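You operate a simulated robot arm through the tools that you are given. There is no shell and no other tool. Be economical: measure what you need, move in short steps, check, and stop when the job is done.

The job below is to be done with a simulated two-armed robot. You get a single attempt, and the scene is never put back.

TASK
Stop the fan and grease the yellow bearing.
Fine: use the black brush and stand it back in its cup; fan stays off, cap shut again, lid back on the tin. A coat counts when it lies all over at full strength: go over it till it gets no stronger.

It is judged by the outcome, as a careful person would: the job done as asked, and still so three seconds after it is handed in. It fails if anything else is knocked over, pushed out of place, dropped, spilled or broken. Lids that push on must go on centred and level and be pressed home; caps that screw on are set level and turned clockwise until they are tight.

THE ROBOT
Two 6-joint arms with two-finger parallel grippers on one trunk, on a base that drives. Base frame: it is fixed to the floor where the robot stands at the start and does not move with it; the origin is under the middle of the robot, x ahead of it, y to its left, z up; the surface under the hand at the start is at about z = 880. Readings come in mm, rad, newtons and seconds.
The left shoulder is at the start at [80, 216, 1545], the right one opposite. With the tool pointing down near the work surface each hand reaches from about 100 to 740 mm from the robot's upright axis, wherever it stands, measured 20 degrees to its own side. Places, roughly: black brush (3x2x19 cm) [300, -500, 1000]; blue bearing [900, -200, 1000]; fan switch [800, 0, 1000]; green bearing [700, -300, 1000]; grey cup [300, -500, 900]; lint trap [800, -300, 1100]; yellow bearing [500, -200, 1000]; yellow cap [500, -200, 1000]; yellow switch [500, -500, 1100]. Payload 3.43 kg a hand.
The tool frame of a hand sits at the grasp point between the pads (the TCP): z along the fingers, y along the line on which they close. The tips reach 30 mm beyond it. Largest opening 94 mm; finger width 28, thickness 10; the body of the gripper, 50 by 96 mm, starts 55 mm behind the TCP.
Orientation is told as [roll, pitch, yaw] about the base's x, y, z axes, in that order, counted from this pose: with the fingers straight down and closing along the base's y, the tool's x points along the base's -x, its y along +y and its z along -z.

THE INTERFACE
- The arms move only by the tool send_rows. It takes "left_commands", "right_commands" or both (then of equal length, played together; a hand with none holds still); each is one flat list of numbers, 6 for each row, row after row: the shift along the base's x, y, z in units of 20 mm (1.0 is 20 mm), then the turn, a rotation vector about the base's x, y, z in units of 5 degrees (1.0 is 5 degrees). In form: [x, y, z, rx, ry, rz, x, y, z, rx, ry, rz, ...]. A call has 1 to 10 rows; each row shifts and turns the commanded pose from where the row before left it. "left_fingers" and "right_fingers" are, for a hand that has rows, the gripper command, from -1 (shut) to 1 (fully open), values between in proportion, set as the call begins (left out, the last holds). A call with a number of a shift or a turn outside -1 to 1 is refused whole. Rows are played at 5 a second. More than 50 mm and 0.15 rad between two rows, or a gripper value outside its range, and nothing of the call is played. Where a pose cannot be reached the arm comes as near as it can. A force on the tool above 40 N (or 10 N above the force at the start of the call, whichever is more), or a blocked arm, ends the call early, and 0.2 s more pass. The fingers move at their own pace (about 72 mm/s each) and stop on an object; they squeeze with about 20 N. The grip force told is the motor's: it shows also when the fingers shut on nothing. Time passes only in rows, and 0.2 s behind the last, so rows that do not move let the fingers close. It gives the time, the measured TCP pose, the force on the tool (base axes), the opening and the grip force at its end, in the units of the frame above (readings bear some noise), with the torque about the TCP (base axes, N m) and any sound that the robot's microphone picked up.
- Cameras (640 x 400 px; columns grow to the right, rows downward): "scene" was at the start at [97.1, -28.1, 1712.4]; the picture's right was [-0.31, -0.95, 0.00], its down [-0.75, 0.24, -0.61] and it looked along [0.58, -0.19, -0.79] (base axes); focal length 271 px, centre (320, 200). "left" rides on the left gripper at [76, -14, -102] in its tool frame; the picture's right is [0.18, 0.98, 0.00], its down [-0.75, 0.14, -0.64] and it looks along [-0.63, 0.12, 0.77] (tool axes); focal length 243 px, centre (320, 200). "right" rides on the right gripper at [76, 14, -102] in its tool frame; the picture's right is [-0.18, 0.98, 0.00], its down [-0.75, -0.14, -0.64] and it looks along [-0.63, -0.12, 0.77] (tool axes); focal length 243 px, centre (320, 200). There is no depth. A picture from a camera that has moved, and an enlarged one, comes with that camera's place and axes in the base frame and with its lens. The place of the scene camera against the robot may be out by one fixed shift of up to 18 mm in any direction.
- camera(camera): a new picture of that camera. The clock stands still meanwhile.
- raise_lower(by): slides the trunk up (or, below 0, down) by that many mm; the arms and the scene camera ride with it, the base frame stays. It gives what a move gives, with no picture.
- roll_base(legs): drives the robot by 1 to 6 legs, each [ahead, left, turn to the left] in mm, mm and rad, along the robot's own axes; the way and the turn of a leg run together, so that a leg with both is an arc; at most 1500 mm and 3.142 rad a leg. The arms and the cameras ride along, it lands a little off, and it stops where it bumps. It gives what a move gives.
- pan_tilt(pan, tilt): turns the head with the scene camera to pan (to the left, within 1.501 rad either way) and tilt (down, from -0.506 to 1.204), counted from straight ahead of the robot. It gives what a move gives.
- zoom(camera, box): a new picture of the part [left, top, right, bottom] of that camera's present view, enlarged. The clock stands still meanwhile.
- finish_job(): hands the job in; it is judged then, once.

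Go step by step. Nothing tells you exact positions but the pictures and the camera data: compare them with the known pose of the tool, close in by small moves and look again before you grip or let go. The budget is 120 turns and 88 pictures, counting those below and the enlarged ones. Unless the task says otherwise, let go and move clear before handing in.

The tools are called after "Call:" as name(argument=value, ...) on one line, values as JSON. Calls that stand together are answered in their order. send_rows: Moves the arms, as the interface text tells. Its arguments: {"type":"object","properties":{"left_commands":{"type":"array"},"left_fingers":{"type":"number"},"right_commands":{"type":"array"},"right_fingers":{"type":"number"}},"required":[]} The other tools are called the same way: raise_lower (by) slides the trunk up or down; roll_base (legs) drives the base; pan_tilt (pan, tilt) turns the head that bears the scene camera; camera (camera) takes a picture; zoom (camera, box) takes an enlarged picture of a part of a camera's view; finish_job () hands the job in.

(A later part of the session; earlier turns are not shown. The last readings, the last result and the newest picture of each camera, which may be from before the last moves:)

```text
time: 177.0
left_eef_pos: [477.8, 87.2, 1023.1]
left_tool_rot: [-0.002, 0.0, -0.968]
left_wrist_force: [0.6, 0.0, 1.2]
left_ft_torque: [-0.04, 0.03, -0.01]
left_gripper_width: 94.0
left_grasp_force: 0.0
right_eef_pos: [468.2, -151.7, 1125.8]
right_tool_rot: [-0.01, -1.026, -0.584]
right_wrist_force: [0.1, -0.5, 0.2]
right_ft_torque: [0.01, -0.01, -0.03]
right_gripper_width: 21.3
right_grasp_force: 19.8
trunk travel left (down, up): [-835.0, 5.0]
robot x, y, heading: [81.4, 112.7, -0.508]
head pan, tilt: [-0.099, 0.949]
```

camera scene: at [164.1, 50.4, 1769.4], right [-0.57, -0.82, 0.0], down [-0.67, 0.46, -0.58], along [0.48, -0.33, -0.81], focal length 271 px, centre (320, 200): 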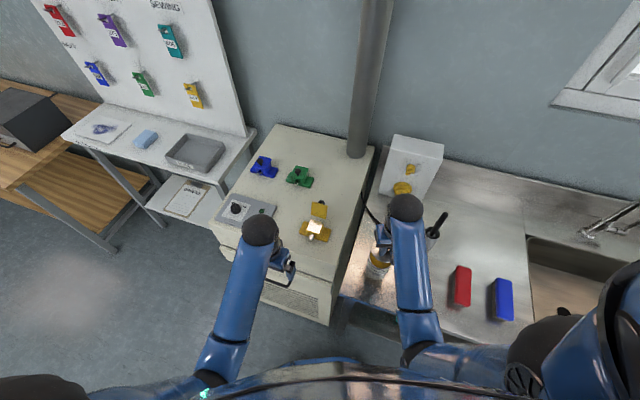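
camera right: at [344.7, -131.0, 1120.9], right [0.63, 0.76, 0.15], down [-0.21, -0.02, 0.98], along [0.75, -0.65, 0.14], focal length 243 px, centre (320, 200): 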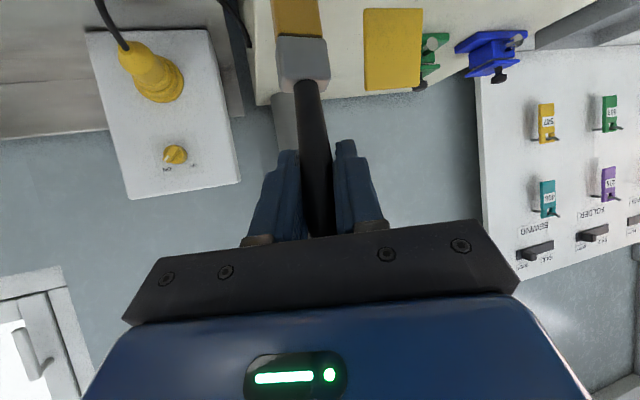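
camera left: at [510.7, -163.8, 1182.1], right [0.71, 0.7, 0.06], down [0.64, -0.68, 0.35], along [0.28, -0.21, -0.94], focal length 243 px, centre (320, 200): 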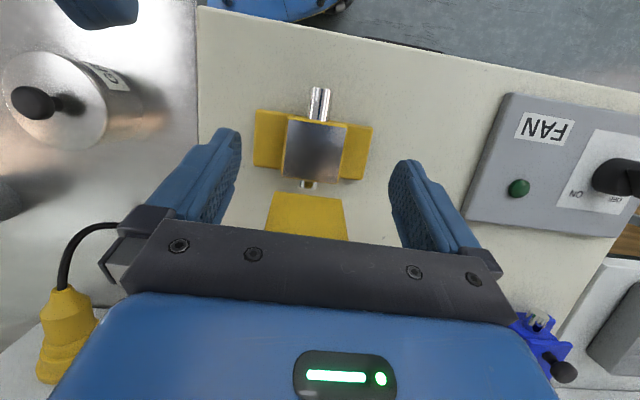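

Now the dense pass.

Call:
send_rows(right_commands=[-0.1, 0, -0.72, 0, 0, 0, 0.71, 0.497, 0, 0, 0, 0, 0.71, 0.497, 0, 0, 0, 0, 0.71, 0.497, 0, 0, 0, 0, 0.23, -0.328, 0, 0, 0, 0, -0.71, -0.497, 0, 0, 0, 0, -0.71, -0.497, 0, 0, 0, 0, -0.71, -0.497, 0, 0, 0, 0, 0.23, -0.328, 0, 0, 0, 0])

Call:
send_rows(right_commands=[0.71, 0.497, 0, 0, 0, 0, 0.71, 0.497, 0, 0, 0, 0, 0.71, 0.497, 0, 0, 0, 0, 0.23, -0.328, 0, 0, 0, 0, -0.71, -0.497, 0, 0, 0, 0, -0.71, -0.497, 0, 0, 0, 0, -0.71, -0.497, 0, 0, 0, 0, 0.23, -0.328, 0, 0, 0, 0])

Call:
send_rows(right_commands=[0.71, 0.497, 0, 0, 0, 0, 0.71, 0.497, 0, 0, 0, 0, 0.71, 0.497, 0, 0, 0, 0, 0.23, -0.328, 0, 0, 0, 0, -0.71, -0.497, 0, 0, 0, 0, -0.71, -0.497, 0, 0, 0, 0, -0.71, -0.497, 0, 0, 0, 0, 0.23, -0.328, 0, 0, 0, 0, 0.71, 0.497, 0, 0, 0, 0, 0.71, 0.497, 0, 0, 0, 0])

Call:
send_rows(right_commands=[0.71, 0.497, 0, 0, 0, 0, -0.46, 0.656, 0, 0, 0, 0, -0.46, 0.656, 0, 0, 0, 0, -0.46, 0.656, 0, 0, 0, 0, -0.71, -0.497, 0, 0, 0, 0, -0.71, -0.497, 0, 0, 0, 0, -0.71, -0.497, 0, 0, 0, 0, 0.46, -0.656, 0, 0, 0, 0, 0.46, -0.656, 0, 0, 0, 0, 0.46, -0.656, 0, 0, 0, 0])

Call:
send_rows(right_commands=[0, 0, 0.7, 0, 0, 0, -0.9, -0.6, 0, 0, 0, 0, -1, -0.3, 0, 0, 0, 0, -1, -0.3, 0, 0, 0, 0, -0.3, 0, 0, 0, 0, 0])

Call:
zoom(camera="scene", box=[300, 205, 340, 240])

```text
time: 179.0
left_eef_pos: [477.3, 86.9, 1023.4]
left_tool_rot: [-0.002, 0.0, -0.965]
left_wrist_force: [0.6, 0.7, 0.2]
left_ft_torque: [0.02, 0.01, -0.02]
left_gripper_width: 94.3
left_grasp_force: 0.0
right_eef_pos: [473.4, -166.4, 1113.1]
right_tool_rot: [-0.011, -1.025, -0.586]
right_wrist_force: [0.7, -0.1, -0.7]
right_ft_torque: [-0.01, -0.02, 0.0]
right_gripper_width: 21.1
right_grasp_force: 20.3
trunk travel left (down, up): [-835.0, 5.0]
robot x, y, heading: [83.1, 108.1, -0.505]
head pan, tilt: [-0.099, 0.949]
```

```text
time: 180.8
left_eef_pos: [477.7, 87.8, 1022.9]
left_tool_rot: [-0.002, 0.0, -0.967]
left_wrist_force: [-0.1, 0.0, 0.1]
left_ft_torque: [-0.01, -0.01, 0.02]
left_gripper_width: 94.2
left_grasp_force: 0.1
right_eef_pos: [481.4, -179.7, 1112.4]
right_tool_rot: [-0.01, -1.026, -0.589]
right_wrist_force: [-0.1, -0.2, -0.8]
right_ft_torque: [0.03, -0.01, 0.04]
right_gripper_width: 20.8
right_grasp_force: 19.4
trunk travel left (down, up): [-835.0, 5.0]
robot x, y, heading: [82.4, 111.3, -0.509]
head pan, tilt: [-0.099, 0.949]
```

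```text
time: 183.0
left_eef_pos: [478.4, 88.3, 1023.5]
left_tool_rot: [-0.001, 0.0, -0.967]
left_wrist_force: [-0.5, 0.1, 0.3]
left_ft_torque: [-0.01, -0.02, -0.04]
left_gripper_width: 94.1
left_grasp_force: 0.1
right_eef_pos: [519.3, -173.0, 1112.7]
right_tool_rot: [-0.012, -1.025, -0.584]
right_wrist_force: [-0.1, 0.3, -0.6]
right_ft_torque: [-0.02, -0.01, 0.0]
right_gripper_width: 21.1
right_grasp_force: 20.3
trunk travel left (down, up): [-835.0, 5.0]
robot x, y, heading: [82.0, 111.8, -0.507]
head pan, tilt: [-0.099, 0.949]
```

```text
time: 185.2
left_eef_pos: [476.4, 86.7, 1022.1]
left_tool_rot: [-0.003, 0.001, -0.967]
left_wrist_force: [-0.6, 0.2, -0.2]
left_ft_torque: [0.02, 0.02, -0.01]
left_gripper_width: 94.1
left_grasp_force: 0.1
right_eef_pos: [491.3, -192.6, 1112.9]
right_tool_rot: [-0.008, -1.026, -0.587]
right_wrist_force: [-0.7, 0.2, -0.1]
right_ft_torque: [0.02, 0.01, -0.01]
right_gripper_width: 21.0
right_grasp_force: 19.8
trunk travel left (down, up): [-835.0, 5.0]
robot x, y, heading: [84.4, 111.1, -0.511]
head pan, tilt: [-0.099, 0.949]
```

```text
time: 186.4
left_eef_pos: [477.2, 88.1, 1023.5]
left_tool_rot: [-0.001, 0.001, -0.967]
left_wrist_force: [-0.7, 0.6, 0.4]
left_ft_torque: [-0.01, 0.01, 0.0]
left_gripper_width: 93.8
left_grasp_force: 0.0
right_eef_pos: [426.9, -218.3, 1127.1]
right_tool_rot: [-0.008, -1.024, -0.584]
right_wrist_force: [0.6, 1.0, -0.7]
right_ft_torque: [-0.01, 0.03, 0.02]
right_gripper_width: 20.9
right_grasp_force: 20.0
trunk travel left (down, up): [-835.0, 5.0]
robot x, y, heading: [82.1, 108.7, -0.509]
head pan, tilt: [-0.099, 0.949]
```

```text
11.43 times, centred on (320, 222) of scene
camera zoom: at [164.2, 50.5, 1769.4], right [-0.57, -0.82, 0.0], down [-0.67, 0.46, -0.58], along [0.48, -0.33, -0.81], focal length 3092 px, centre (320, -57)
```

zoom: 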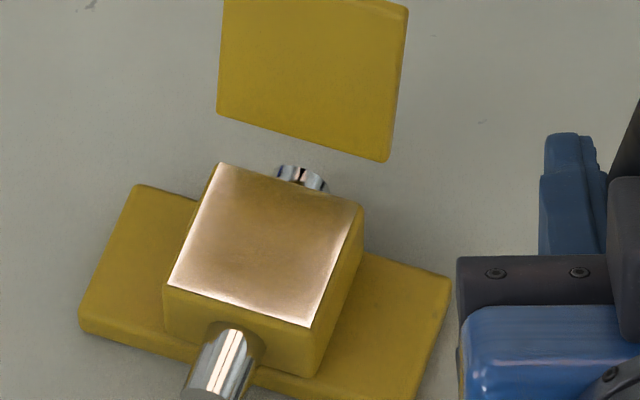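

Little change, and the end-of-stroke forces are near zero, so I should verify real contact. I test the force at the face centre and toward the front edge.

Call:
send_rows(right_commands=[1, 0.6, 0, 0, 0, 0, 1, 0.7, 0, 0, 0, 0, 1, 0.7, 0, 0, 0, 0, 1, 0.7, 0, 0, 0, 0, 0.15, 0.06, 0, 0, 0, 0, 0, 0, -0.72, 0, 0, 0])

Call:
send_rows(right_commands=[-0.258, 0.369, 0, 0, 0, 0])

Call:
send_rows(right_commands=[-0.258, 0.369, 0, 0, 0, 0])

Call:
send_rows(right_commands=[0, 0, -0.15, 0, 0, 0])

```text
time: 187.8
left_eef_pos: [476.6, 87.3, 1023.8]
left_tool_rot: [0.0, -0.001, -0.966]
left_wrist_force: [0.7, 0.8, -0.6]
left_ft_torque: [-0.01, -0.01, -0.02]
left_gripper_width: 93.8
left_grasp_force: 0.2
right_eef_pos: [509.9, -162.3, 1113.9]
right_tool_rot: [-0.011, -1.025, -0.585]
right_wrist_force: [0.5, 0.1, -0.1]
right_ft_torque: [-0.02, -0.04, 0.01]
right_gripper_width: 20.9
right_grasp_force: 20.1
trunk travel left (down, up): [-835.0, 5.0]
robot x, y, heading: [82.6, 109.3, -0.508]
head pan, tilt: [-0.099, 0.949]
```

```text
time: 188.2
left_eef_pos: [477.9, 88.0, 1023.6]
left_tool_rot: [-0.002, 0.0, -0.967]
left_wrist_force: [0.5, -0.5, -0.8]
left_ft_torque: [0.03, 0.03, -0.02]
left_gripper_width: 94.2
left_grasp_force: 0.1
right_eef_pos: [505.9, -154.1, 1112.2]
right_tool_rot: [-0.01, -1.024, -0.589]
right_wrist_force: [-0.4, 0.5, -0.7]
right_ft_torque: [-0.03, 0.0, 0.04]
right_gripper_width: 21.0
right_grasp_force: 20.2
trunk travel left (down, up): [-835.0, 5.0]
robot x, y, heading: [85.4, 110.6, -0.503]
head pan, tilt: [-0.099, 0.949]
```

```text
time: 188.6
left_eef_pos: [477.6, 87.2, 1023.1]
left_tool_rot: [-0.002, -0.002, -0.968]
left_wrist_force: [0.0, 0.7, 0.0]
left_ft_torque: [0.01, 0.01, -0.02]
left_gripper_width: 94.0
left_grasp_force: 0.0
right_eef_pos: [500.1, -146.7, 1113.1]
right_tool_rot: [-0.011, -1.025, -0.587]
right_wrist_force: [-0.8, -1.3, -0.1]
right_ft_torque: [-0.02, -0.02, -0.01]
right_gripper_width: 21.1
right_grasp_force: 20.3
trunk travel left (down, up): [-835.0, 5.0]
robot x, y, heading: [86.9, 111.1, -0.507]
head pan, tilt: [-0.099, 0.949]
```

```text
time: 189.0
left_eef_pos: [476.0, 87.3, 1023.3]
left_tool_rot: [0.0, 0.0, -0.966]
left_wrist_force: [0.1, 1.2, 0.3]
left_ft_torque: [0.01, -0.03, 0.0]
left_gripper_width: 93.9
left_grasp_force: 0.1
right_eef_pos: [499.3, -147.1, 1110.6]
right_tool_rot: [-0.006, -1.03, -0.588]
right_wrist_force: [-0.5, 0.6, 6.3]
right_ft_torque: [-0.14, -0.11, 0.0]
right_gripper_width: 20.8
right_grasp_force: 19.7
trunk travel left (down, up): [-835.0, 5.0]
robot x, y, heading: [82.3, 112.9, -0.504]
head pan, tilt: [-0.099, 0.949]
```

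There it is: contact only begins near z≈1110.6 now, so the last passes barely touched. Repeat the full pass at the right height.

Call:
send_rows(right_commands=[-0.934, -0.41, -0.05, 0, 0, 0, 0.819, 0.574, 0, 0, 0, 0, 0.819, 0.574, 0, 0, 0, 0, 0.2, -0.287, 0, 0, 0, 0, -0.819, -0.574, 0, 0, 0, 0, -0.819, -0.574, 0, 0, 0, 0, 0.2, -0.287, 0, 0, 0, 0, 0.819, 0.574, 0, 0, 0, 0, 0.819, 0.574, 0, 0, 0, 0])

Call:
send_rows(right_commands=[0.2, -0.287, 0, 0, 0, 0, -0.819, -0.574, 0, 0, 0, 0, -0.819, -0.574, 0, 0, 0, 0, 0.2, -0.287, 0, 0, 0, 0, 0.819, 0.574, 0, 0, 0, 0, 0.819, 0.574, 0, 0, 0, 0, 0.2, -0.287, 0, 0, 0, 0, -0.819, -0.574, 0, 0, 0, 0, -0.819, -0.574, 0, 0, 0, 0])

Call:
send_rows(right_commands=[0.17, -0.246, 0, 0, 0, 0, 0.819, 0.574, 0, 0, 0, 0, 0.819, 0.574, 0, 0, 0, 0, -0.39, 0.56, 0, 0, 0, 0, -0.39, 0.56, 0, 0, 0, 0, -0.39, 0.56, 0, 0, 0, 0, -0.819, -0.574, 0, 0, 0, 0, -0.819, -0.574, 0, 0, 0, 0, 0.39, -0.56, 0, 0, 0, 0, 0.39, -0.56, 0, 0, 0, 0])

Call:
send_rows(right_commands=[0.39, -0.56, 0, 0, 0, 0, -0.15, 0.2, 0.8, 0, 0, 0, -0.9, -0.5, 0, 0, 0, 0, -1, -0.5, 0, 0, 0, 0, -1, -0.5, 0, 0, 0, 0])

Call:
zoom(camera="scene", box=[300, 205, 340, 240])

```text
time: 191.0
left_eef_pos: [477.0, 86.6, 1024.1]
left_tool_rot: [-0.002, 0.0, -0.966]
left_wrist_force: [0.0, -0.6, 0.0]
left_ft_torque: [0.0, 0.01, 0.03]
left_gripper_width: 93.9
left_grasp_force: 0.0
right_eef_pos: [524.1, -142.2, 1108.9]
right_tool_rot: [-0.011, -1.025, -0.586]
right_wrist_force: [1.0, -1.3, 5.0]
right_ft_torque: [-0.26, -0.1, 0.04]
right_gripper_width: 20.8
right_grasp_force: 20.1
trunk travel left (down, up): [-835.0, 5.0]
robot x, y, heading: [84.7, 110.0, -0.511]
head pan, tilt: [-0.099, 0.949]
```

```text
time: 193.0
left_eef_pos: [476.3, 87.5, 1023.9]
left_tool_rot: [0.0, 0.001, -0.966]
left_wrist_force: [-0.1, 0.2, 0.2]
left_ft_torque: [0.0, -0.03, 0.0]
left_gripper_width: 94.1
left_grasp_force: 0.1
right_eef_pos: [499.2, -184.9, 1108.5]
right_tool_rot: [-0.007, -1.026, -0.588]
right_wrist_force: [0.2, -0.2, 0.3]
right_ft_torque: [0.03, -0.01, -0.02]
right_gripper_width: 21.0
right_grasp_force: 20.1
trunk travel left (down, up): [-835.0, 5.0]
robot x, y, heading: [85.4, 108.4, -0.507]
head pan, tilt: [-0.099, 0.949]
```

```text
time: 195.2
left_eef_pos: [478.2, 87.4, 1023.3]
left_tool_rot: [-0.001, 0.002, -0.968]
left_wrist_force: [0.0, -0.9, -0.2]
left_ft_torque: [-0.02, 0.01, -0.02]
left_gripper_width: 94.0
left_grasp_force: 0.1
right_eef_pos: [497.2, -176.0, 1107.5]
right_tool_rot: [-0.012, -1.026, -0.585]
right_wrist_force: [-0.2, 0.4, -0.6]
right_ft_torque: [-0.01, -0.01, 0.03]
right_gripper_width: 20.9
right_grasp_force: 19.9
trunk travel left (down, up): [-835.0, 5.0]
robot x, y, heading: [81.6, 111.2, -0.513]
head pan, tilt: [-0.099, 0.949]
```

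```text
time: 196.4
left_eef_pos: [477.4, 86.4, 1023.2]
left_tool_rot: [-0.002, -0.002, -0.968]
left_wrist_force: [-0.2, 0.9, -1.1]
left_ft_torque: [-0.01, 0.01, 0.05]
left_gripper_width: 94.3
left_grasp_force: 0.0
right_eef_pos: [443.6, -214.9, 1125.0]
right_tool_rot: [-0.008, -1.027, -0.587]
right_wrist_force: [0.3, -0.1, -0.4]
right_ft_torque: [-0.03, 0.01, 0.02]
right_gripper_width: 21.1
right_grasp_force: 20.3
trunk travel left (down, up): [-835.0, 5.0]
robot x, y, heading: [79.2, 111.3, -0.504]
head pan, tilt: [-0.099, 0.949]
```

```text
11.43 times, centred on (320, 222) of scene
camera zoom: at [163.5, 50.3, 1769.4], right [-0.57, -0.82, 0.0], down [-0.67, 0.46, -0.58], along [0.48, -0.33, -0.81], focal length 3092 px, centre (320, -57)
```

zoom: 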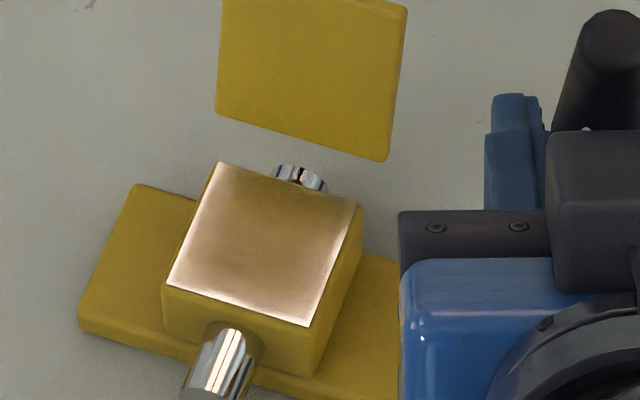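

Contact appears only on the near/left part, so the brush tip must sit displaced toward the back and sink side. One more dip and a pass shifted toward the front and the fan side.

Call:
send_rows(right_commands=[-0.89, -0.515, 0, 0, 0, 0, -0.89, -0.515, 0, 0, 0, 0, -0.89, -0.515, 0, 0, 0, 0, -0.89, -0.515, 0, 0, 0, 0, -0.89, -0.515, 0, 0, 0, 0, -0.89, -0.515, 0, 0, 0, 0, -0.89, -0.515, 0, 0, 0, 0, 0, 0, -0.9, 0, 0, 0, 0, 0, -0.9, 0, 0, 0, 0, 0, -0.9, 0, 0, 0])

Call:
send_rows(right_commands=[0, 0, -0.9, 0, 0, 0, 0, 0, -0.8, 0, 0, 0, 0.4, 0.1, 0, 0, 0, 0, -0.8, -0.2, 0, 0, 0, 0, 0.4, 0.1, 0, 0, 0, 0, 0, 0, 0.9, 0, 0, 0, 0, 0, 0.9, 0, 0, 0, 0, 0, 0.9, 0, 0, 0, 0, 0, 0.9, 0, 0, 0, 0, 0, 0.8, 0, 0, 0])

Call:
send_rows(right_commands=[0.98, 0.687, 0, 0, 0, 0, 0.98, 0.687, 0, 0, 0, 0, 0.98, 0.687, 0, 0, 0, 0, 0.98, 0.687, 0, 0, 0, 0, 0.98, 0.687, 0, 0, 0, 0, 0.98, 0.687, 0, 0, 0, 0, 0.98, 0.687, 0, 0, 0, 0, 0.98, 0.687, 0, 0, 0, 0, 0.98, 0.687, 0, 0, 0, 0, 0, 0, -0.85, 0, 0, 0])

Call:
send_rows(right_commands=[0.901, 0.631, 0, 0, 0, 0, 0.901, 0.631, 0, 0, 0, 0, -0.2, 0.287, 0, 0, 0, 0, -0.901, -0.631, 0, 0, 0, 0, -0.901, -0.631, 0, 0, 0, 0, -0.2, 0.287, 0, 0, 0, 0, 0.901, 0.631, 0, 0, 0, 0, 0.901, 0.631, 0, 0, 0, 0, -0.2, 0.287, 0, 0, 0, 0, -0.901, -0.631, 0, 0, 0, 0])

Call:
send_rows(right_commands=[-0.901, -0.631, 0, 0, 0, 0, -0.15, 0.21, 0, 0, 0, 0, 0.901, 0.631, 0, 0, 0, 0, 0.901, 0.631, 0, 0, 0, 0, 0.47, -0.67, 0, 0, 0, 0, 0.47, -0.67, 0, 0, 0, 0, -0.901, -0.631, 0, 0, 0, 0, -0.901, -0.631, 0, 0, 0, 0, 0.2, -0.287, 0, 0, 0, 0, 0.901, 0.631, 0, 0, 0, 0])

Call:
send_rows(right_commands=[0.45, 0.315, 0, 0, 0, 0, -0.57, 0.82, 0, 0, 0, 0, -0.57, 0.82, 0, 0, 0, 0, -0.4, -0.28, 0, 0, 0, 0, 0.57, -0.82, 0, 0, 0, 0, 0.57, -0.82, 0, 0, 0, 0, -0.4, -0.28, 0, 0, 0, 0, -0.57, 0.82, 0, 0, 0, 0, -0.57, 0.82, 0, 0, 0, 0])

Call:
send_rows(right_commands=[0, 0, 0.9, 0, 0, 0, -0.9, -0.7, 0, 0, 0, 0, -1, -0.7, 0, 0, 0, 0, -1, -0.8, 0, 0, 0, 0, -0.6, -0.8, 0, 0, 0, 0])

Call:
zoom(camera="scene", box=[300, 205, 340, 240])

```text
time: 198.6
left_eef_pos: [477.5, 87.0, 1023.9]
left_tool_rot: [-0.001, 0.002, -0.967]
left_wrist_force: [0.1, -0.9, -0.2]
left_ft_torque: [-0.03, -0.03, -0.03]
left_gripper_width: 94.1
left_grasp_force: 0.1
right_eef_pos: [318.6, -286.5, 1070.1]
right_tool_rot: [-0.009, -1.025, -0.587]
right_wrist_force: [-0.4, 0.3, -1.9]
right_ft_torque: [0.01, 0.01, 0.02]
right_gripper_width: 21.2
right_grasp_force: 20.3
trunk travel left (down, up): [-835.0, 5.0]
robot x, y, heading: [82.5, 111.5, -0.506]
head pan, tilt: [-0.099, 0.949]
```

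```text
time: 200.8
left_eef_pos: [476.6, 87.9, 1024.2]
left_tool_rot: [-0.002, 0.001, -0.966]
left_wrist_force: [0.2, 0.3, 0.3]
left_ft_torque: [-0.02, -0.02, -0.01]
left_gripper_width: 93.8
left_grasp_force: 0.0
right_eef_pos: [319.4, -284.7, 1124.9]
right_tool_rot: [-0.011, -1.025, -0.586]
right_wrist_force: [-1.2, -0.3, -0.4]
right_ft_torque: [0.0, -0.01, -0.01]
right_gripper_width: 21.2
right_grasp_force: 20.5
trunk travel left (down, up): [-835.0, 5.0]
robot x, y, heading: [82.6, 114.7, -0.504]
head pan, tilt: [-0.099, 0.949]
```

```text
time: 203.0
left_eef_pos: [476.4, 87.1, 1025.0]
left_tool_rot: [0.001, 0.001, -0.968]
left_wrist_force: [-0.6, 0.1, 0.2]
left_ft_torque: [-0.01, -0.02, -0.07]
left_gripper_width: 93.8
left_grasp_force: 0.0
right_eef_pos: [493.4, -163.1, 1109.4]
right_tool_rot: [-0.005, -1.028, -0.589]
right_wrist_force: [1.3, 0.1, 2.5]
right_ft_torque: [-0.03, -0.17, -0.01]
right_gripper_width: 20.5
right_grasp_force: 19.3
trunk travel left (down, up): [-835.0, 5.0]
robot x, y, heading: [87.3, 111.4, -0.511]
head pan, tilt: [-0.099, 0.949]
```

```text
time: 205.2
left_eef_pos: [475.5, 87.7, 1023.8]
left_tool_rot: [0.0, 0.001, -0.968]
left_wrist_force: [-0.1, 0.4, -0.8]
left_ft_torque: [0.01, 0.02, 0.02]
left_gripper_width: 93.9
left_grasp_force: 0.1
right_eef_pos: [499.6, -133.0, 1107.7]
right_tool_rot: [-0.006, -1.026, -0.589]
right_wrist_force: [0.1, 0.1, -0.7]
right_ft_torque: [0.02, 0.01, 0.06]
right_gripper_width: 20.7
right_grasp_force: 20.2
trunk travel left (down, up): [-835.0, 5.0]
robot x, y, heading: [77.6, 112.8, -0.509]
head pan, tilt: [-0.099, 0.949]
```

```text
time: 207.4
left_eef_pos: [478.1, 86.8, 1023.5]
left_tool_rot: [-0.001, 0.001, -0.966]
left_wrist_force: [-0.4, 0.4, -0.3]
left_ft_torque: [0.01, -0.01, 0.01]
left_gripper_width: 93.8
left_grasp_force: 0.1
right_eef_pos: [522.0, -161.5, 1106.7]
right_tool_rot: [-0.013, -1.026, -0.582]
right_wrist_force: [1.2, -1.5, 2.4]
right_ft_torque: [-0.2, -0.08, 0.0]
right_gripper_width: 21.2
right_grasp_force: 19.8
trunk travel left (down, up): [-835.0, 5.0]
robot x, y, heading: [85.6, 112.2, -0.51]
head pan, tilt: [-0.099, 0.949]
```

```text
time: 209.4
left_eef_pos: [477.0, 88.4, 1022.8]
left_tool_rot: [-0.001, 0.001, -0.967]
left_wrist_force: [-0.3, -1.5, 0.1]
left_ft_torque: [-0.03, 0.0, 0.01]
left_gripper_width: 94.2
left_grasp_force: 0.0
right_eef_pos: [490.2, -134.5, 1108.9]
right_tool_rot: [-0.01, -1.027, -0.588]
right_wrist_force: [-0.1, -0.3, -0.7]
right_ft_torque: [0.01, -0.04, -0.03]
right_gripper_width: 20.8
right_grasp_force: 19.8
trunk travel left (down, up): [-835.0, 5.0]
robot x, y, heading: [82.4, 111.6, -0.508]
head pan, tilt: [-0.099, 0.949]
```

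```text
time: 210.6
left_eef_pos: [478.1, 87.1, 1023.2]
left_tool_rot: [0.001, 0.001, -0.966]
left_wrist_force: [-0.2, 0.2, -0.6]
left_ft_torque: [0.0, -0.01, 0.01]
left_gripper_width: 93.9
left_grasp_force: 0.0
right_eef_pos: [420.3, -192.7, 1126.7]
right_tool_rot: [-0.008, -1.026, -0.589]
right_wrist_force: [0.9, 0.1, -0.7]
right_ft_torque: [-0.02, 0.0, 0.01]
right_gripper_width: 20.9
right_grasp_force: 20.1
trunk travel left (down, up): [-835.0, 5.0]
robot x, y, heading: [79.4, 111.2, -0.507]
head pan, tilt: [-0.099, 0.949]
```

```text
11.43 times, centred on (320, 222) of scene
camera zoom: at [163.4, 50.3, 1769.4], right [-0.57, -0.82, 0.0], down [-0.67, 0.46, -0.58], along [0.48, -0.33, -0.81], focal length 3092 px, centre (320, -57)
```

zoom: 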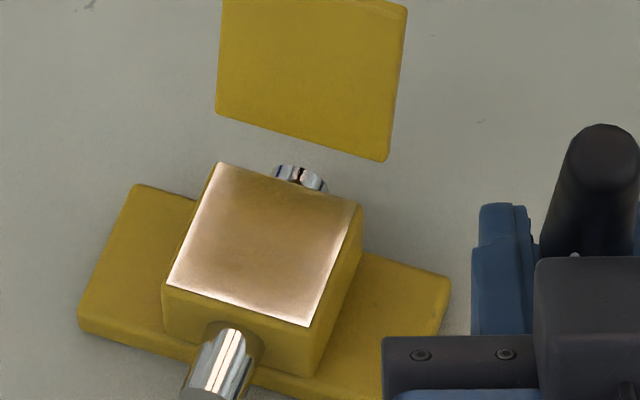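

No further change, only the constant thin rim and reflections remain: the coat is saturated. Now bring the brush back over the cup and check how it hangs.

Call:
send_rows(right_commands=[-0.34, -0.97, -0.08, 0.154, 0.232, 0, -0.34, -0.97, -0.08, 0.154, 0.232, 0, -0.34, -0.97, -0.08, 0.154, 0.232, 0, -0.34, -0.97, -0.08, 0.154, 0.232, 0, -0.34, -0.97, -0.08, 0.154, 0.232, 0, -0.34, -0.97, -0.08, 0.154, 0.232, 0, -0.34, -0.97, -0.08, 0.154, 0.232, 0, -0.34, -0.97, -0.08, 0.154, 0.232, 0, -0.34, -0.97, 0, 0.154, 0.232, 0, -0.34, -0.97, 0, 0.154, 0.232, 0])

Call:
send_rows(right_commands=[-0.33, -0.96, 0, 0, 0, 0, -0.33, -0.96, 0, 0, 0, 0, -0.33, -0.96, 0, 0, 0, 0, -0.33, -0.9, 0, 0, 0, 0])

Call:
camera(camera="right")

```text
time: 212.8
left_eef_pos: [476.8, 86.2, 1024.8]
left_tool_rot: [0.0, 0.003, -0.967]
left_wrist_force: [0.5, -0.7, 0.0]
left_ft_torque: [-0.01, -0.03, 0.01]
left_gripper_width: 93.9
left_grasp_force: 0.0
right_eef_pos: [353.4, -389.6, 1112.9]
right_tool_rot: [-0.009, -0.783, -0.586]
right_wrist_force: [-1.1, -0.2, -0.4]
right_ft_torque: [-0.02, -0.04, 0.0]
right_gripper_width: 20.9
right_grasp_force: 20.2
trunk travel left (down, up): [-835.0, 5.0]
robot x, y, heading: [80.4, 114.1, -0.506]
head pan, tilt: [-0.099, 0.949]
```

```text
time: 213.8
left_eef_pos: [476.7, 87.6, 1023.8]
left_tool_rot: [0.0, -0.002, -0.968]
left_wrist_force: [0.1, 0.2, -0.8]
left_ft_torque: [-0.03, -0.01, -0.02]
left_gripper_width: 93.9
left_grasp_force: 0.0
right_eef_pos: [324.4, -463.8, 1112.6]
right_tool_rot: [-0.007, -0.781, -0.585]
right_wrist_force: [-0.9, -0.3, 0.1]
right_ft_torque: [-0.02, -0.03, 0.02]
right_gripper_width: 21.0
right_grasp_force: 20.0
trunk travel left (down, up): [-835.0, 5.0]
robot x, y, heading: [84.8, 110.3, -0.504]
head pan, tilt: [-0.099, 0.949]
```

```text
1 pictures are left
camera right: at [228.8, -380.8, 1132.1], right [0.66, 0.74, 0.12], down [-0.01, -0.16, 0.99], along [0.75, -0.65, -0.1], focal length 243 px, centre (320, 200)
```

right: 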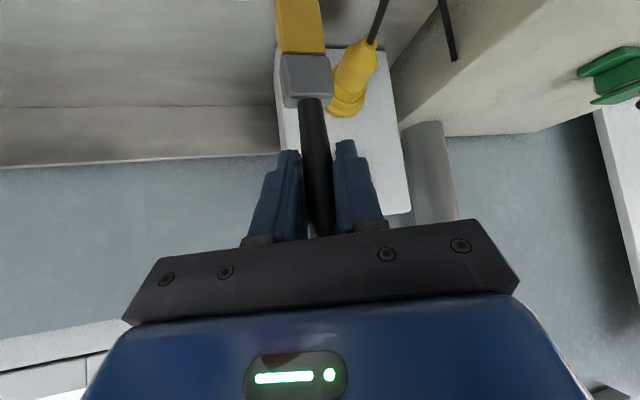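

The brush slid up a few mm in the grip but still hangs straight. I position over the cup and lower in stages, watching the forces.

Call:
send_rows(right_commands=[-0.3, -0.96, 0, 0, 0, 0, -0.3, -0.965, 0, 0, 0, 0, 0, 0, 0, 0, 0, 0])

Call:
send_rows(right_commands=[0, 0, -0.8, 0, 0, 0, 0, 0, -0.8, 0, 0, 0, 0, 0, -0.6, 0, 0, 0])

```text
time: 214.6
left_eef_pos: [476.7, 86.7, 1024.0]
left_tool_rot: [-0.002, 0.001, -0.967]
left_wrist_force: [-0.3, 0.3, 1.1]
left_ft_torque: [0.01, 0.01, -0.02]
left_gripper_width: 94.0
left_grasp_force: 0.0
right_eef_pos: [313.6, -502.6, 1112.7]
right_tool_rot: [-0.01, -0.781, -0.586]
right_wrist_force: [0.1, -1.4, -0.2]
right_ft_torque: [-0.01, 0.01, 0.0]
right_gripper_width: 20.8
right_grasp_force: 20.3
trunk travel left (down, up): [-835.0, 5.0]
robot x, y, heading: [81.2, 113.0, -0.51]
head pan, tilt: [-0.099, 0.949]
```

```text
time: 215.4
left_eef_pos: [478.1, 88.1, 1024.0]
left_tool_rot: [-0.004, 0.0, -0.966]
left_wrist_force: [-0.2, -0.2, 0.6]
left_ft_torque: [0.0, 0.0, 0.02]
left_gripper_width: 94.1
left_grasp_force: 0.0
right_eef_pos: [314.5, -502.4, 1069.8]
right_tool_rot: [-0.011, -0.781, -0.584]
right_wrist_force: [-0.2, -0.4, -0.3]
right_ft_torque: [-0.02, 0.0, 0.0]
right_gripper_width: 21.0
right_grasp_force: 20.2
trunk travel left (down, up): [-835.0, 5.0]
robot x, y, heading: [80.5, 111.5, -0.508]
head pan, tilt: [-0.099, 0.949]
```

Tip should be just at or below the rim, and no force. Continue down gently.

Call:
send_rows(right_commands=[-0.05, 0, -0.5, 0, 0, 0, 0, 0, -0.5, 0, 0, 0])

Call:
send_rows(right_commands=[0, 0, -0.6, 0, 0, 0, 0, 0, -0.6, 0, 0, 0])

Call:
send_rows(right_commands=[0, 0, -0.5, 0, 0, 0, 0, 0, -0.4, 0, 0, 0])

```text
time: 216.0
left_eef_pos: [478.8, 86.8, 1023.3]
left_tool_rot: [-0.002, 0.0, -0.965]
left_wrist_force: [-0.2, 0.3, -0.8]
left_ft_torque: [0.0, 0.02, 0.01]
left_gripper_width: 94.1
left_grasp_force: 0.1
right_eef_pos: [314.3, -501.8, 1049.0]
right_tool_rot: [-0.009, -0.781, -0.586]
right_wrist_force: [0.0, 0.3, 0.0]
right_ft_torque: [0.01, 0.01, 0.0]
right_gripper_width: 21.0
right_grasp_force: 19.7
trunk travel left (down, up): [-835.0, 5.0]
robot x, y, heading: [85.8, 108.7, -0.509]
head pan, tilt: [-0.099, 0.949]
```

```text
time: 216.6
left_eef_pos: [477.6, 88.1, 1025.3]
left_tool_rot: [0.0, -0.002, -0.967]
left_wrist_force: [0.3, -0.1, -0.2]
left_ft_torque: [0.0, 0.02, -0.02]
left_gripper_width: 94.4
left_grasp_force: 0.1
right_eef_pos: [313.8, -503.0, 1030.5]
right_tool_rot: [-0.014, -0.791, -0.583]
right_wrist_force: [1.0, -2.7, 10.8]
right_ft_torque: [-0.28, -0.33, -0.04]
right_gripper_width: 20.8
right_grasp_force: 20.3
trunk travel left (down, up): [-835.0, 5.0]
robot x, y, heading: [85.1, 113.3, -0.508]
head pan, tilt: [-0.099, 0.949]
```

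```text
time: 217.2
left_eef_pos: [475.6, 89.4, 1024.6]
left_tool_rot: [-0.003, -0.002, -0.966]
left_wrist_force: [-0.2, -0.7, -0.5]
left_ft_torque: [0.02, 0.01, -0.02]
left_gripper_width: 94.0
left_grasp_force: 0.1
right_eef_pos: [312.2, -501.7, 1010.1]
right_tool_rot: [-0.015, -0.79, -0.585]
right_wrist_force: [-2.7, -1.2, 20.4]
right_ft_torque: [-0.12, -0.25, -0.05]
right_gripper_width: 20.9
right_grasp_force: 20.6
trunk travel left (down, up): [-835.0, 5.0]
robot x, y, heading: [82.1, 110.9, -0.507]
head pan, tilt: [-0.099, 0.949]
```

The brush meets resistance: torque shows contact on the +x side of the rim, so the brush has tilted outward slightly. I raise it a bit, correct the tilt by 5°, and lower again.

Call:
send_rows(right_commands=[0, 0, 0.6, 0, 0, 0, 0, 0, 0.6, 0, 0, 0])

Call:
send_rows(right_commands=[0, 0, 0, 0.28, 0.42, 0, 0, 0, 0, 0.28, 0.42, 0, 0, 0, -0.4, 0, 0, 0])

Call:
send_rows(right_commands=[0, 0, -0.4, 0, 0, 0])

```text
time: 217.8
left_eef_pos: [476.2, 87.6, 1022.8]
left_tool_rot: [-0.001, -0.001, -0.968]
left_wrist_force: [0.4, 0.1, 0.4]
left_ft_torque: [-0.05, -0.01, -0.05]
left_gripper_width: 93.8
left_grasp_force: 0.0
right_eef_pos: [313.4, -499.8, 1032.1]
right_tool_rot: [-0.009, -0.781, -0.586]
right_wrist_force: [-0.5, 0.0, 0.5]
right_ft_torque: [-0.01, 0.03, 0.03]
right_gripper_width: 21.0
right_grasp_force: 20.3
trunk travel left (down, up): [-835.0, 5.0]
robot x, y, heading: [78.8, 114.4, -0.507]
head pan, tilt: [-0.099, 0.949]
```

```text
time: 218.6
left_eef_pos: [476.9, 86.6, 1023.5]
left_tool_rot: [-0.001, 0.001, -0.965]
left_wrist_force: [0.0, -0.4, 0.2]
left_ft_torque: [0.04, -0.02, 0.0]
left_gripper_width: 93.9
left_grasp_force: 0.1
right_eef_pos: [314.2, -502.1, 1024.6]
right_tool_rot: [-0.007, -0.692, -0.587]
right_wrist_force: [0.5, 0.7, -0.4]
right_ft_torque: [0.0, 0.02, -0.01]
right_gripper_width: 20.8
right_grasp_force: 20.1
trunk travel left (down, up): [-835.0, 5.0]
robot x, y, heading: [83.4, 114.1, -0.506]
head pan, tilt: [-0.099, 0.949]
```

```text
time: 219.0
left_eef_pos: [477.5, 86.5, 1023.2]
left_tool_rot: [-0.002, 0.0, -0.968]
left_wrist_force: [-0.2, 1.0, 0.8]
left_ft_torque: [0.02, 0.02, 0.03]
left_gripper_width: 93.9
left_grasp_force: 0.2
right_eef_pos: [313.8, -501.5, 1016.2]
right_tool_rot: [-0.011, -0.695, -0.587]
right_wrist_force: [-0.1, -0.9, -1.3]
right_ft_torque: [-0.02, -0.01, -0.02]
right_gripper_width: 20.6
right_grasp_force: 20.5
trunk travel left (down, up): [-835.0, 5.0]
robot x, y, heading: [84.7, 112.7, -0.507]
head pan, tilt: [-0.099, 0.949]
```

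No force now. Continue lowering to feel the cup's floor.

Call:
send_rows(right_commands=[0, 0, -0.3, 0, 0, 0])

Call:
send_rows(right_commands=[0, 0, -0.3, 0, 0, 0])

```text
time: 219.4
left_eef_pos: [477.3, 87.0, 1024.0]
left_tool_rot: [-0.001, 0.002, -0.967]
left_wrist_force: [-0.1, 0.5, -0.8]
left_ft_torque: [0.02, -0.01, 0.02]
left_gripper_width: 93.9
left_grasp_force: 0.2
right_eef_pos: [313.7, -502.1, 1009.5]
right_tool_rot: [-0.011, -0.694, -0.586]
right_wrist_force: [-0.3, 0.3, -0.6]
right_ft_torque: [-0.01, -0.03, -0.03]
right_gripper_width: 20.7
right_grasp_force: 20.1
trunk travel left (down, up): [-835.0, 5.0]
robot x, y, heading: [81.7, 111.6, -0.505]
head pan, tilt: [-0.099, 0.949]
```

```text
time: 219.8
left_eef_pos: [477.7, 87.6, 1024.5]
left_tool_rot: [-0.001, 0.001, -0.968]
left_wrist_force: [0.7, 0.7, -0.3]
left_ft_torque: [-0.03, 0.0, -0.04]
left_gripper_width: 94.1
left_grasp_force: 0.0
right_eef_pos: [315.0, -502.2, 1003.1]
right_tool_rot: [-0.008, -0.694, -0.586]
right_wrist_force: [-1.2, -0.8, -0.6]
right_ft_torque: [-0.03, 0.01, 0.02]
right_gripper_width: 21.0
right_grasp_force: 20.4
trunk travel left (down, up): [-835.0, 5.0]
robot x, y, heading: [83.9, 111.6, -0.508]
head pan, tilt: [-0.099, 0.949]
```

Free inside the cup; lower a touch more and release, then back away.

Call:
send_rows(right_commands=[0, 0, -0.2, 0, 0, 0, 0, 0, 0, 0, 0, 0])

Call:
send_rows(right_commands=[0, 0, 0, 0, 0, 0, 0, 0, 0, 0, 0, 0, 0, 0, 0, 0, 0, 0, 0, 0, 0, 0, 0, 0, -0.4, 0.27, 0, 0, 0, 0, -0.6, 0.4, 0, 0, 0, 0, -0.8, 0.53, 0, 0, 0, 0, -0.8, 0.53, 0, 0, 0, 0, -0.8, 0.53, 0.3, 0, 0, 0, -0.6, 0.4, 0.5, 0, 0, 0], right_fingers=0.5)

```text
time: 220.4
left_eef_pos: [477.8, 86.8, 1024.4]
left_tool_rot: [-0.004, 0.0, -0.967]
left_wrist_force: [0.1, -0.2, -1.1]
left_ft_torque: [0.02, -0.03, 0.0]
left_gripper_width: 93.9
left_grasp_force: 0.0
right_eef_pos: [314.1, -503.1, 999.5]
right_tool_rot: [-0.008, -0.696, -0.587]
right_wrist_force: [0.2, -0.9, -0.4]
right_ft_torque: [0.02, 0.01, -0.01]
right_gripper_width: 20.9
right_grasp_force: 20.4
trunk travel left (down, up): [-835.0, 5.0]
robot x, y, heading: [82.9, 108.8, -0.506]
head pan, tilt: [-0.099, 0.949]
```

```text
time: 222.6
left_eef_pos: [476.4, 88.1, 1023.9]
left_tool_rot: [-0.002, 0.0, -0.965]
left_wrist_force: [-0.5, 0.1, -0.7]
left_ft_torque: [0.03, -0.01, -0.04]
left_gripper_width: 94.1
left_grasp_force: 0.1
right_eef_pos: [232.5, -448.2, 1015.5]
right_tool_rot: [-0.01, -0.695, -0.587]
right_wrist_force: [-0.2, 0.1, 0.9]
right_ft_torque: [0.01, 0.04, 0.02]
right_gripper_width: 70.5
right_grasp_force: 0.1
trunk travel left (down, up): [-835.0, 5.0]
robot x, y, heading: [86.1, 107.1, -0.506]
head pan, tilt: [-0.099, 0.949]
```

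Brush is back. Now upright over the tin lid on the counter, descend to the recorded grip pose and take its knob.

Call:
send_rows(right_commands=[-0.105, 0.495, 0.03, 0.551, 0.83, 0, -0.105, 0.495, 0.03, 0.551, 0.83, 0, -0.105, 0.495, 0.03, 0.551, 0.83, 0, -0.105, 0.495, 0.03, 0.551, 0.83, 0, -0.105, 0.495, 0.03, 0.551, 0.83, 0, -0.105, 0.495, 0.03, 0.551, 0.83, 0, -0.105, 0.495, 0, 0.551, 0.83, 0, -0.105, 0.495, 0, 0.551, 0.83, 0], right_fingers=0)

Call:
send_rows(right_commands=[0, 0, -0.8, 0, 0, 0, 0, 0, -0.8, 0, 0, 0])

```text
time: 224.4
left_eef_pos: [477.6, 88.1, 1023.3]
left_tool_rot: [-0.001, -0.001, -0.967]
left_wrist_force: [0.3, 0.1, -0.6]
left_ft_torque: [-0.02, 0.02, 0.0]
left_gripper_width: 94.1
left_grasp_force: 0.0
right_eef_pos: [218.8, -369.2, 1018.7]
right_tool_rot: [-0.008, 0.004, -0.586]
right_wrist_force: [0.3, -0.4, -0.2]
right_ft_torque: [0.02, -0.02, 0.02]
right_gripper_width: 47.1
right_grasp_force: 0.0
trunk travel left (down, up): [-835.0, 5.0]
robot x, y, heading: [87.5, 112.5, -0.514]
head pan, tilt: [-0.099, 0.949]
```

```text
time: 225.0
left_eef_pos: [478.1, 86.6, 1023.7]
left_tool_rot: [-0.002, 0.002, -0.968]
left_wrist_force: [-0.7, 0.5, 0.4]
left_ft_torque: [-0.03, -0.01, 0.0]
left_gripper_width: 94.0
left_grasp_force: 0.1
right_eef_pos: [216.4, -370.8, 986.2]
right_tool_rot: [-0.01, 0.002, -0.587]
right_wrist_force: [-0.3, 1.0, -0.2]
right_ft_torque: [-0.01, -0.01, 0.0]
right_gripper_width: 47.1
right_grasp_force: 0.1
trunk travel left (down, up): [-835.0, 5.0]
robot x, y, heading: [80.6, 109.6, -0.506]
head pan, tilt: [-0.099, 0.949]
```

Pose matches the record. Descend, grip, and lift.

Call:
send_rows(right_commands=[0, 0.05, -0.8, 0, 0, 0, 0, 0, -0.8, 0, 0, 0, 0, 0, -0.8, 0, 0, 0, 0, 0, -0.7, 0, 0, 0])

Call:
send_rows(right_commands=[0, 0, 0, 0, 0, 0, 0, 0, 0, 0, 0, 0, 0, 0, 0, 0, 0, 0], right_fingers=-1)

Call:
send_rows(right_commands=[0, 0, 0.9, 0, 0, 0, 0, 0, 0.9, 0, 0, 0, 0, 0, 0.9, 0, 0, 0, 0, 0, 0.9, 0, 0, 0, 0, 0, 0.9, 0, 0, 0])

```text
time: 225.8
left_eef_pos: [476.0, 89.0, 1023.7]
left_tool_rot: [-0.002, 0.001, -0.967]
left_wrist_force: [-0.2, -0.1, -0.3]
left_ft_torque: [-0.02, -0.02, 0.0]
left_gripper_width: 93.9
left_grasp_force: 0.0
right_eef_pos: [217.5, -368.6, 943.4]
right_tool_rot: [-0.009, -0.004, -0.586]
right_wrist_force: [-2.4, 2.3, 12.3]
right_ft_torque: [0.25, -0.19, 0.1]
right_gripper_width: 46.8
right_grasp_force: 0.1
trunk travel left (down, up): [-835.0, 5.0]
robot x, y, heading: [81.3, 110.7, -0.506]
head pan, tilt: [-0.099, 0.949]
stopped in row 4 (right hand): the force on the tool passed its limit at 56 N (the readings are from after the stop); the commanded pose is now the measured one
```

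```text
time: 226.7
left_eef_pos: [477.9, 89.9, 1023.5]
left_tool_rot: [-0.001, -0.003, -0.967]
left_wrist_force: [-0.1, -0.4, -0.2]
left_ft_torque: [-0.01, -0.02, -0.01]
left_gripper_width: 94.0
left_grasp_force: 0.1
right_eef_pos: [218.3, -369.1, 943.3]
right_tool_rot: [-0.013, -0.001, -0.585]
right_wrist_force: [3.3, 1.3, 12.8]
right_ft_torque: [-0.03, -0.11, 0.07]
right_gripper_width: 0.1
right_grasp_force: 20.3
trunk travel left (down, up): [-835.0, 5.0]
robot x, y, heading: [81.3, 108.9, -0.511]
head pan, tilt: [-0.099, 0.949]
```

```text
time: 227.8
left_eef_pos: [477.6, 86.2, 1023.5]
left_tool_rot: [-0.003, 0.001, -0.969]
left_wrist_force: [0.4, -0.1, -0.4]
left_ft_torque: [0.02, -0.02, -0.02]
left_gripper_width: 94.4
left_grasp_force: 0.2
right_eef_pos: [217.2, -369.5, 1031.9]
right_tool_rot: [-0.01, 0.0, -0.587]
right_wrist_force: [0.0, 0.4, -0.3]
right_ft_torque: [-0.03, -0.02, -0.02]
right_gripper_width: 0.0
right_grasp_force: 20.3
trunk travel left (down, up): [-835.0, 5.0]
robot x, y, heading: [84.3, 113.6, -0.506]
head pan, tilt: [-0.099, 0.949]
```

The fingers met something at z≈943 and closed on nothing: the lid isn't exactly where I left it. I use the last picture here to locate it.

Call:
camera(camera="right")

```text
0 pictures are left
camera right: at [162.4, -314.2, 1135.1], right [0.7, 0.72, -0.01], down [0.55, -0.53, 0.64], along [0.46, -0.45, -0.77], focal length 243 px, centre (320, 200)
```

right: 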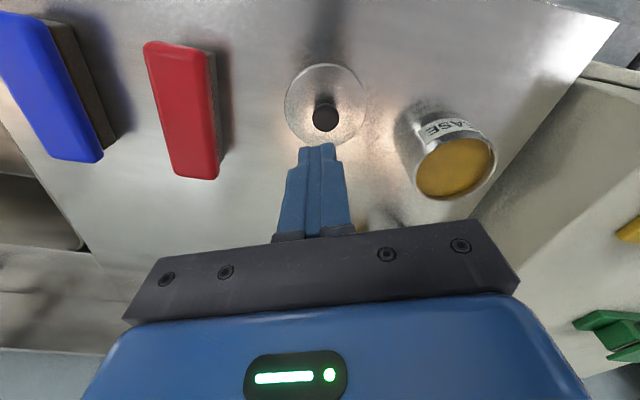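

Working back from the contact torque, the knob had been under one finger and got dragged; in this last picture it is about 9 mm ahead and 4 mm left of the hand axis. I shift there and descend with open fingers.

Call:
send_rows(right_commands=[0.48, -0.08, 0, 0, 0, 0, 0, 0, 0, 0, 0, 0, 0, 0, -0.9, 0, 0, 0, 0, 0, -0.9, 0, 0, 0, 0, 0, -0.9, 0, 0, 0, 0, 0, -0.9, 0, 0, 0], right_fingers=0.2)

Call:
send_rows(right_commands=[0, 0, -0.5, 0, 0, 0, 0, 0, -0.5, 0, 0, 0])

```text
time: 229.2
left_eef_pos: [476.8, 87.0, 1024.5]
left_tool_rot: [-0.001, 0.0, -0.967]
left_wrist_force: [0.0, -0.1, -0.1]
left_ft_torque: [-0.01, 0.02, -0.02]
left_gripper_width: 94.2
left_grasp_force: 0.1
right_eef_pos: [226.9, -371.6, 959.6]
right_tool_rot: [-0.011, 0.0, -0.587]
right_wrist_force: [0.0, -0.4, -0.1]
right_ft_torque: [0.02, -0.02, 0.02]
right_gripper_width: 56.5
right_grasp_force: 0.0
trunk travel left (down, up): [-835.0, 5.0]
robot x, y, heading: [82.9, 111.1, -0.51]
head pan, tilt: [-0.099, 0.949]
```

```text
time: 229.8
left_eef_pos: [477.9, 86.6, 1022.4]
left_tool_rot: [-0.001, 0.002, -0.968]
left_wrist_force: [-1.0, -0.3, 0.3]
left_ft_torque: [0.04, -0.02, 0.0]
left_gripper_width: 93.6
left_grasp_force: 0.1
right_eef_pos: [226.4, -371.5, 939.2]
right_tool_rot: [-0.008, 0.0, -0.586]
right_wrist_force: [0.0, -0.4, -0.7]
right_ft_torque: [-0.02, -0.02, 0.02]
right_gripper_width: 56.1
right_grasp_force: 0.1
trunk travel left (down, up): [-835.0, 5.0]
robot x, y, heading: [82.5, 108.8, -0.508]
head pan, tilt: [-0.099, 0.949]
```

Past the earlier contact height with no force. Lower to 926 and close.

Call:
send_rows(right_commands=[0, 0, -0.35, 0, 0, 0, 0, 0, -0.3, 0, 0, 0])

Call:
send_rows(right_commands=[0, 0, 0, 0, 0, 0, 0, 0, 0, 0, 0, 0, 0, 0, 0, 0, 0, 0, 0, 0, 0, 0, 0, 0], right_fingers=-1)

```text
time: 230.4
left_eef_pos: [477.9, 86.2, 1022.8]
left_tool_rot: [-0.001, 0.002, -0.967]
left_wrist_force: [0.2, -0.5, -0.2]
left_ft_torque: [-0.01, -0.01, 0.0]
left_gripper_width: 94.0
left_grasp_force: 0.0
right_eef_pos: [226.5, -370.6, 925.7]
right_tool_rot: [-0.012, 0.001, -0.587]
right_wrist_force: [-0.1, -0.7, 0.1]
right_ft_torque: [0.01, -0.03, -0.02]
right_gripper_width: 56.4
right_grasp_force: 0.1
trunk travel left (down, up): [-835.0, 5.0]
robot x, y, heading: [83.5, 110.3, -0.508]
head pan, tilt: [-0.099, 0.949]
```

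```text
time: 231.4
left_eef_pos: [478.0, 87.2, 1022.9]
left_tool_rot: [-0.001, 0.0, -0.967]
left_wrist_force: [0.4, 0.3, 0.4]
left_ft_torque: [-0.02, 0.03, -0.02]
left_gripper_width: 94.0
left_grasp_force: 0.1
right_eef_pos: [226.8, -370.6, 927.1]
right_tool_rot: [-0.01, 0.0, -0.586]
right_wrist_force: [-0.5, 1.2, 0.1]
right_ft_torque: [0.04, -0.01, 0.02]
right_gripper_width: 21.1
right_grasp_force: 20.0
trunk travel left (down, up): [-835.0, 5.0]
robot x, y, heading: [82.8, 111.3, -0.51]
head pan, tilt: [-0.099, 0.949]
```

Knob gripped (21.1 mm). Combining all sightings, the tin centre is about (345.7,-310). Lift and carry the lid there.

Call:
send_rows(right_commands=[0, 0, 0.9, 0, 0, 0, 0, 0, 0.9, 0, 0, 0, 0, 0, 0.9, 0, 0, 0, 0, 0, 0.9, 0, 0, 0, 0, 0, 0.9, 0, 0, 0])

Call:
send_rows(right_commands=[0.99, 0.505, 0, 0, 0, 0, 0.99, 0.505, 0, 0, 0, 0, 0.99, 0.505, 0, 0, 0, 0, 0.99, 0.505, 0, 0, 0, 0, 0.99, 0.505, 0, 0, 0, 0, 0.99, 0.505, 0, 0, 0, 0, 0, 0, 0, 0, 0, 0])

Call:
send_rows(right_commands=[0, 0, -0.8, 0, 0, 0, 0, 0, -0.8, 0, 0, 0, 0, 0, 0, 0, 0, 0])

```text
time: 232.7
left_eef_pos: [477.7, 86.8, 1024.2]
left_tool_rot: [-0.002, -0.001, -0.966]
left_wrist_force: [0.2, -0.2, -0.2]
left_ft_torque: [0.03, 0.02, 0.02]
left_gripper_width: 94.0
left_grasp_force: 0.1
right_eef_pos: [227.3, -370.0, 1019.1]
right_tool_rot: [-0.008, 0.0, -0.586]
right_wrist_force: [-0.2, 0.2, -0.4]
right_ft_torque: [0.02, 0.0, 0.0]
right_gripper_width: 21.2
right_grasp_force: 19.9
trunk travel left (down, up): [-835.0, 5.0]
robot x, y, heading: [84.3, 111.5, -0.506]
head pan, tilt: [-0.099, 0.949]
```

```text
time: 234.2
left_eef_pos: [477.3, 86.2, 1024.0]
left_tool_rot: [-0.001, -0.001, -0.967]
left_wrist_force: [0.2, 0.1, -0.2]
left_ft_torque: [-0.03, -0.01, 0.02]
left_gripper_width: 94.1
left_grasp_force: 0.0
right_eef_pos: [345.9, -309.8, 1018.2]
right_tool_rot: [-0.01, 0.001, -0.585]
right_wrist_force: [0.1, -0.6, 0.0]
right_ft_torque: [-0.01, 0.03, -0.02]
right_gripper_width: 21.0
right_grasp_force: 19.6
trunk travel left (down, up): [-835.0, 5.0]
robot x, y, heading: [79.6, 111.5, -0.511]
head pan, tilt: [-0.099, 0.949]
```

```text
time: 235.1
left_eef_pos: [477.5, 87.6, 1023.1]
left_tool_rot: [-0.001, 0.001, -0.966]
left_wrist_force: [0.0, 0.8, -0.4]
left_ft_torque: [-0.07, 0.01, 0.01]
left_gripper_width: 93.9
left_grasp_force: 0.0
right_eef_pos: [344.6, -311.3, 983.8]
right_tool_rot: [-0.01, 0.001, -0.585]
right_wrist_force: [0.7, -0.4, -0.9]
right_ft_torque: [0.01, -0.01, -0.01]
right_gripper_width: 21.0
right_grasp_force: 20.4
trunk travel left (down, up): [-835.0, 5.0]
robot x, y, heading: [83.1, 113.2, -0.51]
head pan, tilt: [-0.099, 0.949]
```

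No contact yet at 984. Lower in small steps.

Call:
send_rows(right_commands=[0, 0, -0.2, 0, 0, 0, 0, 0, 0, 0, 0, 0])

Call:
send_rows(right_commands=[0, 0, -0.2, 0, 0, 0, 0, 0, 0, 0, 0, 0])

Call:
send_rows(right_commands=[0, 0, -0.15, 0, 0, 0, 0, 0, 0, 0, 0, 0])

```text
time: 235.7
left_eef_pos: [477.2, 87.9, 1023.7]
left_tool_rot: [-0.002, 0.001, -0.968]
left_wrist_force: [0.2, 0.1, -0.2]
left_ft_torque: [0.01, 0.0, 0.02]
left_gripper_width: 93.7
left_grasp_force: 0.0
right_eef_pos: [344.9, -309.1, 979.9]
right_tool_rot: [-0.01, -0.001, -0.586]
right_wrist_force: [0.7, 0.2, 0.0]
right_ft_torque: [0.01, -0.01, 0.0]
right_gripper_width: 21.2
right_grasp_force: 19.9
trunk travel left (down, up): [-835.0, 5.0]
robot x, y, heading: [81.5, 113.1, -0.512]
head pan, tilt: [-0.099, 0.949]
```

```text
time: 236.2
left_eef_pos: [476.6, 87.7, 1022.1]
left_tool_rot: [-0.001, -0.002, -0.968]
left_wrist_force: [0.3, -0.1, 1.2]
left_ft_torque: [-0.01, -0.01, 0.02]
left_gripper_width: 93.8
left_grasp_force: 0.0
right_eef_pos: [346.5, -310.4, 976.7]
right_tool_rot: [-0.01, 0.001, -0.585]
right_wrist_force: [-0.2, -0.6, 0.5]
right_ft_torque: [0.05, -0.03, 0.0]
right_gripper_width: 21.2
right_grasp_force: 20.1
trunk travel left (down, up): [-835.0, 5.0]
robot x, y, heading: [83.3, 112.9, -0.51]
head pan, tilt: [-0.099, 0.949]
```

```text
time: 236.8
left_eef_pos: [478.2, 88.1, 1023.4]
left_tool_rot: [-0.001, -0.001, -0.967]
left_wrist_force: [0.0, 0.4, 0.6]
left_ft_torque: [0.02, 0.0, 0.01]
left_gripper_width: 94.2
left_grasp_force: 0.1
right_eef_pos: [345.5, -310.9, 976.8]
right_tool_rot: [-0.011, -0.003, -0.589]
right_wrist_force: [0.8, -3.5, 17.2]
right_ft_torque: [0.15, 0.22, 0.02]
right_gripper_width: 21.3
right_grasp_force: 19.9
trunk travel left (down, up): [-835.0, 5.0]
robot x, y, heading: [80.2, 110.3, -0.508]
head pan, tilt: [-0.099, 0.949]
```

Contact with 17 N. Press down gently and listen for the snap.

Call:
send_rows(right_commands=[0, 0, -0.1, 0, 0, 0, 0, 0, 0, 0, 0, 0])

Call:
send_rows(right_commands=[0, 0, -0.1, 0, 0, 0, 0, 0, 0, 0, 0, 0])

```text
time: 237.4
left_eef_pos: [476.7, 88.2, 1022.8]
left_tool_rot: [-0.003, 0.0, -0.969]
left_wrist_force: [0.1, -0.1, 0.2]
left_ft_torque: [0.04, 0.01, -0.01]
left_gripper_width: 93.9
left_grasp_force: 0.0
right_eef_pos: [345.7, -310.2, 973.4]
right_tool_rot: [-0.011, -0.002, -0.587]
right_wrist_force: [3.3, -6.7, 18.8]
right_ft_torque: [-0.07, 0.07, 0.0]
right_gripper_width: 21.2
right_grasp_force: 20.1
trunk travel left (down, up): [-835.0, 5.0]
robot x, y, heading: [82.6, 112.5, -0.504]
head pan, tilt: [-0.099, 0.949]
```

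```text
time: 238.1
left_eef_pos: [477.0, 87.8, 1023.1]
left_tool_rot: [-0.001, 0.0, -0.967]
left_wrist_force: [0.3, 0.7, 0.2]
left_ft_torque: [-0.01, -0.02, 0.0]
left_gripper_width: 94.2
left_grasp_force: 0.2
right_eef_pos: [345.9, -309.6, 971.3]
right_tool_rot: [-0.011, 0.0, -0.586]
right_wrist_force: [2.4, -6.3, 20.6]
right_ft_torque: [-0.18, -0.06, 0.03]
right_gripper_width: 21.1
right_grasp_force: 20.3
trunk travel left (down, up): [-835.0, 5.0]
robot x, y, heading: [84.5, 110.4, -0.508]
head pan, tilt: [-0.099, 0.949]
```

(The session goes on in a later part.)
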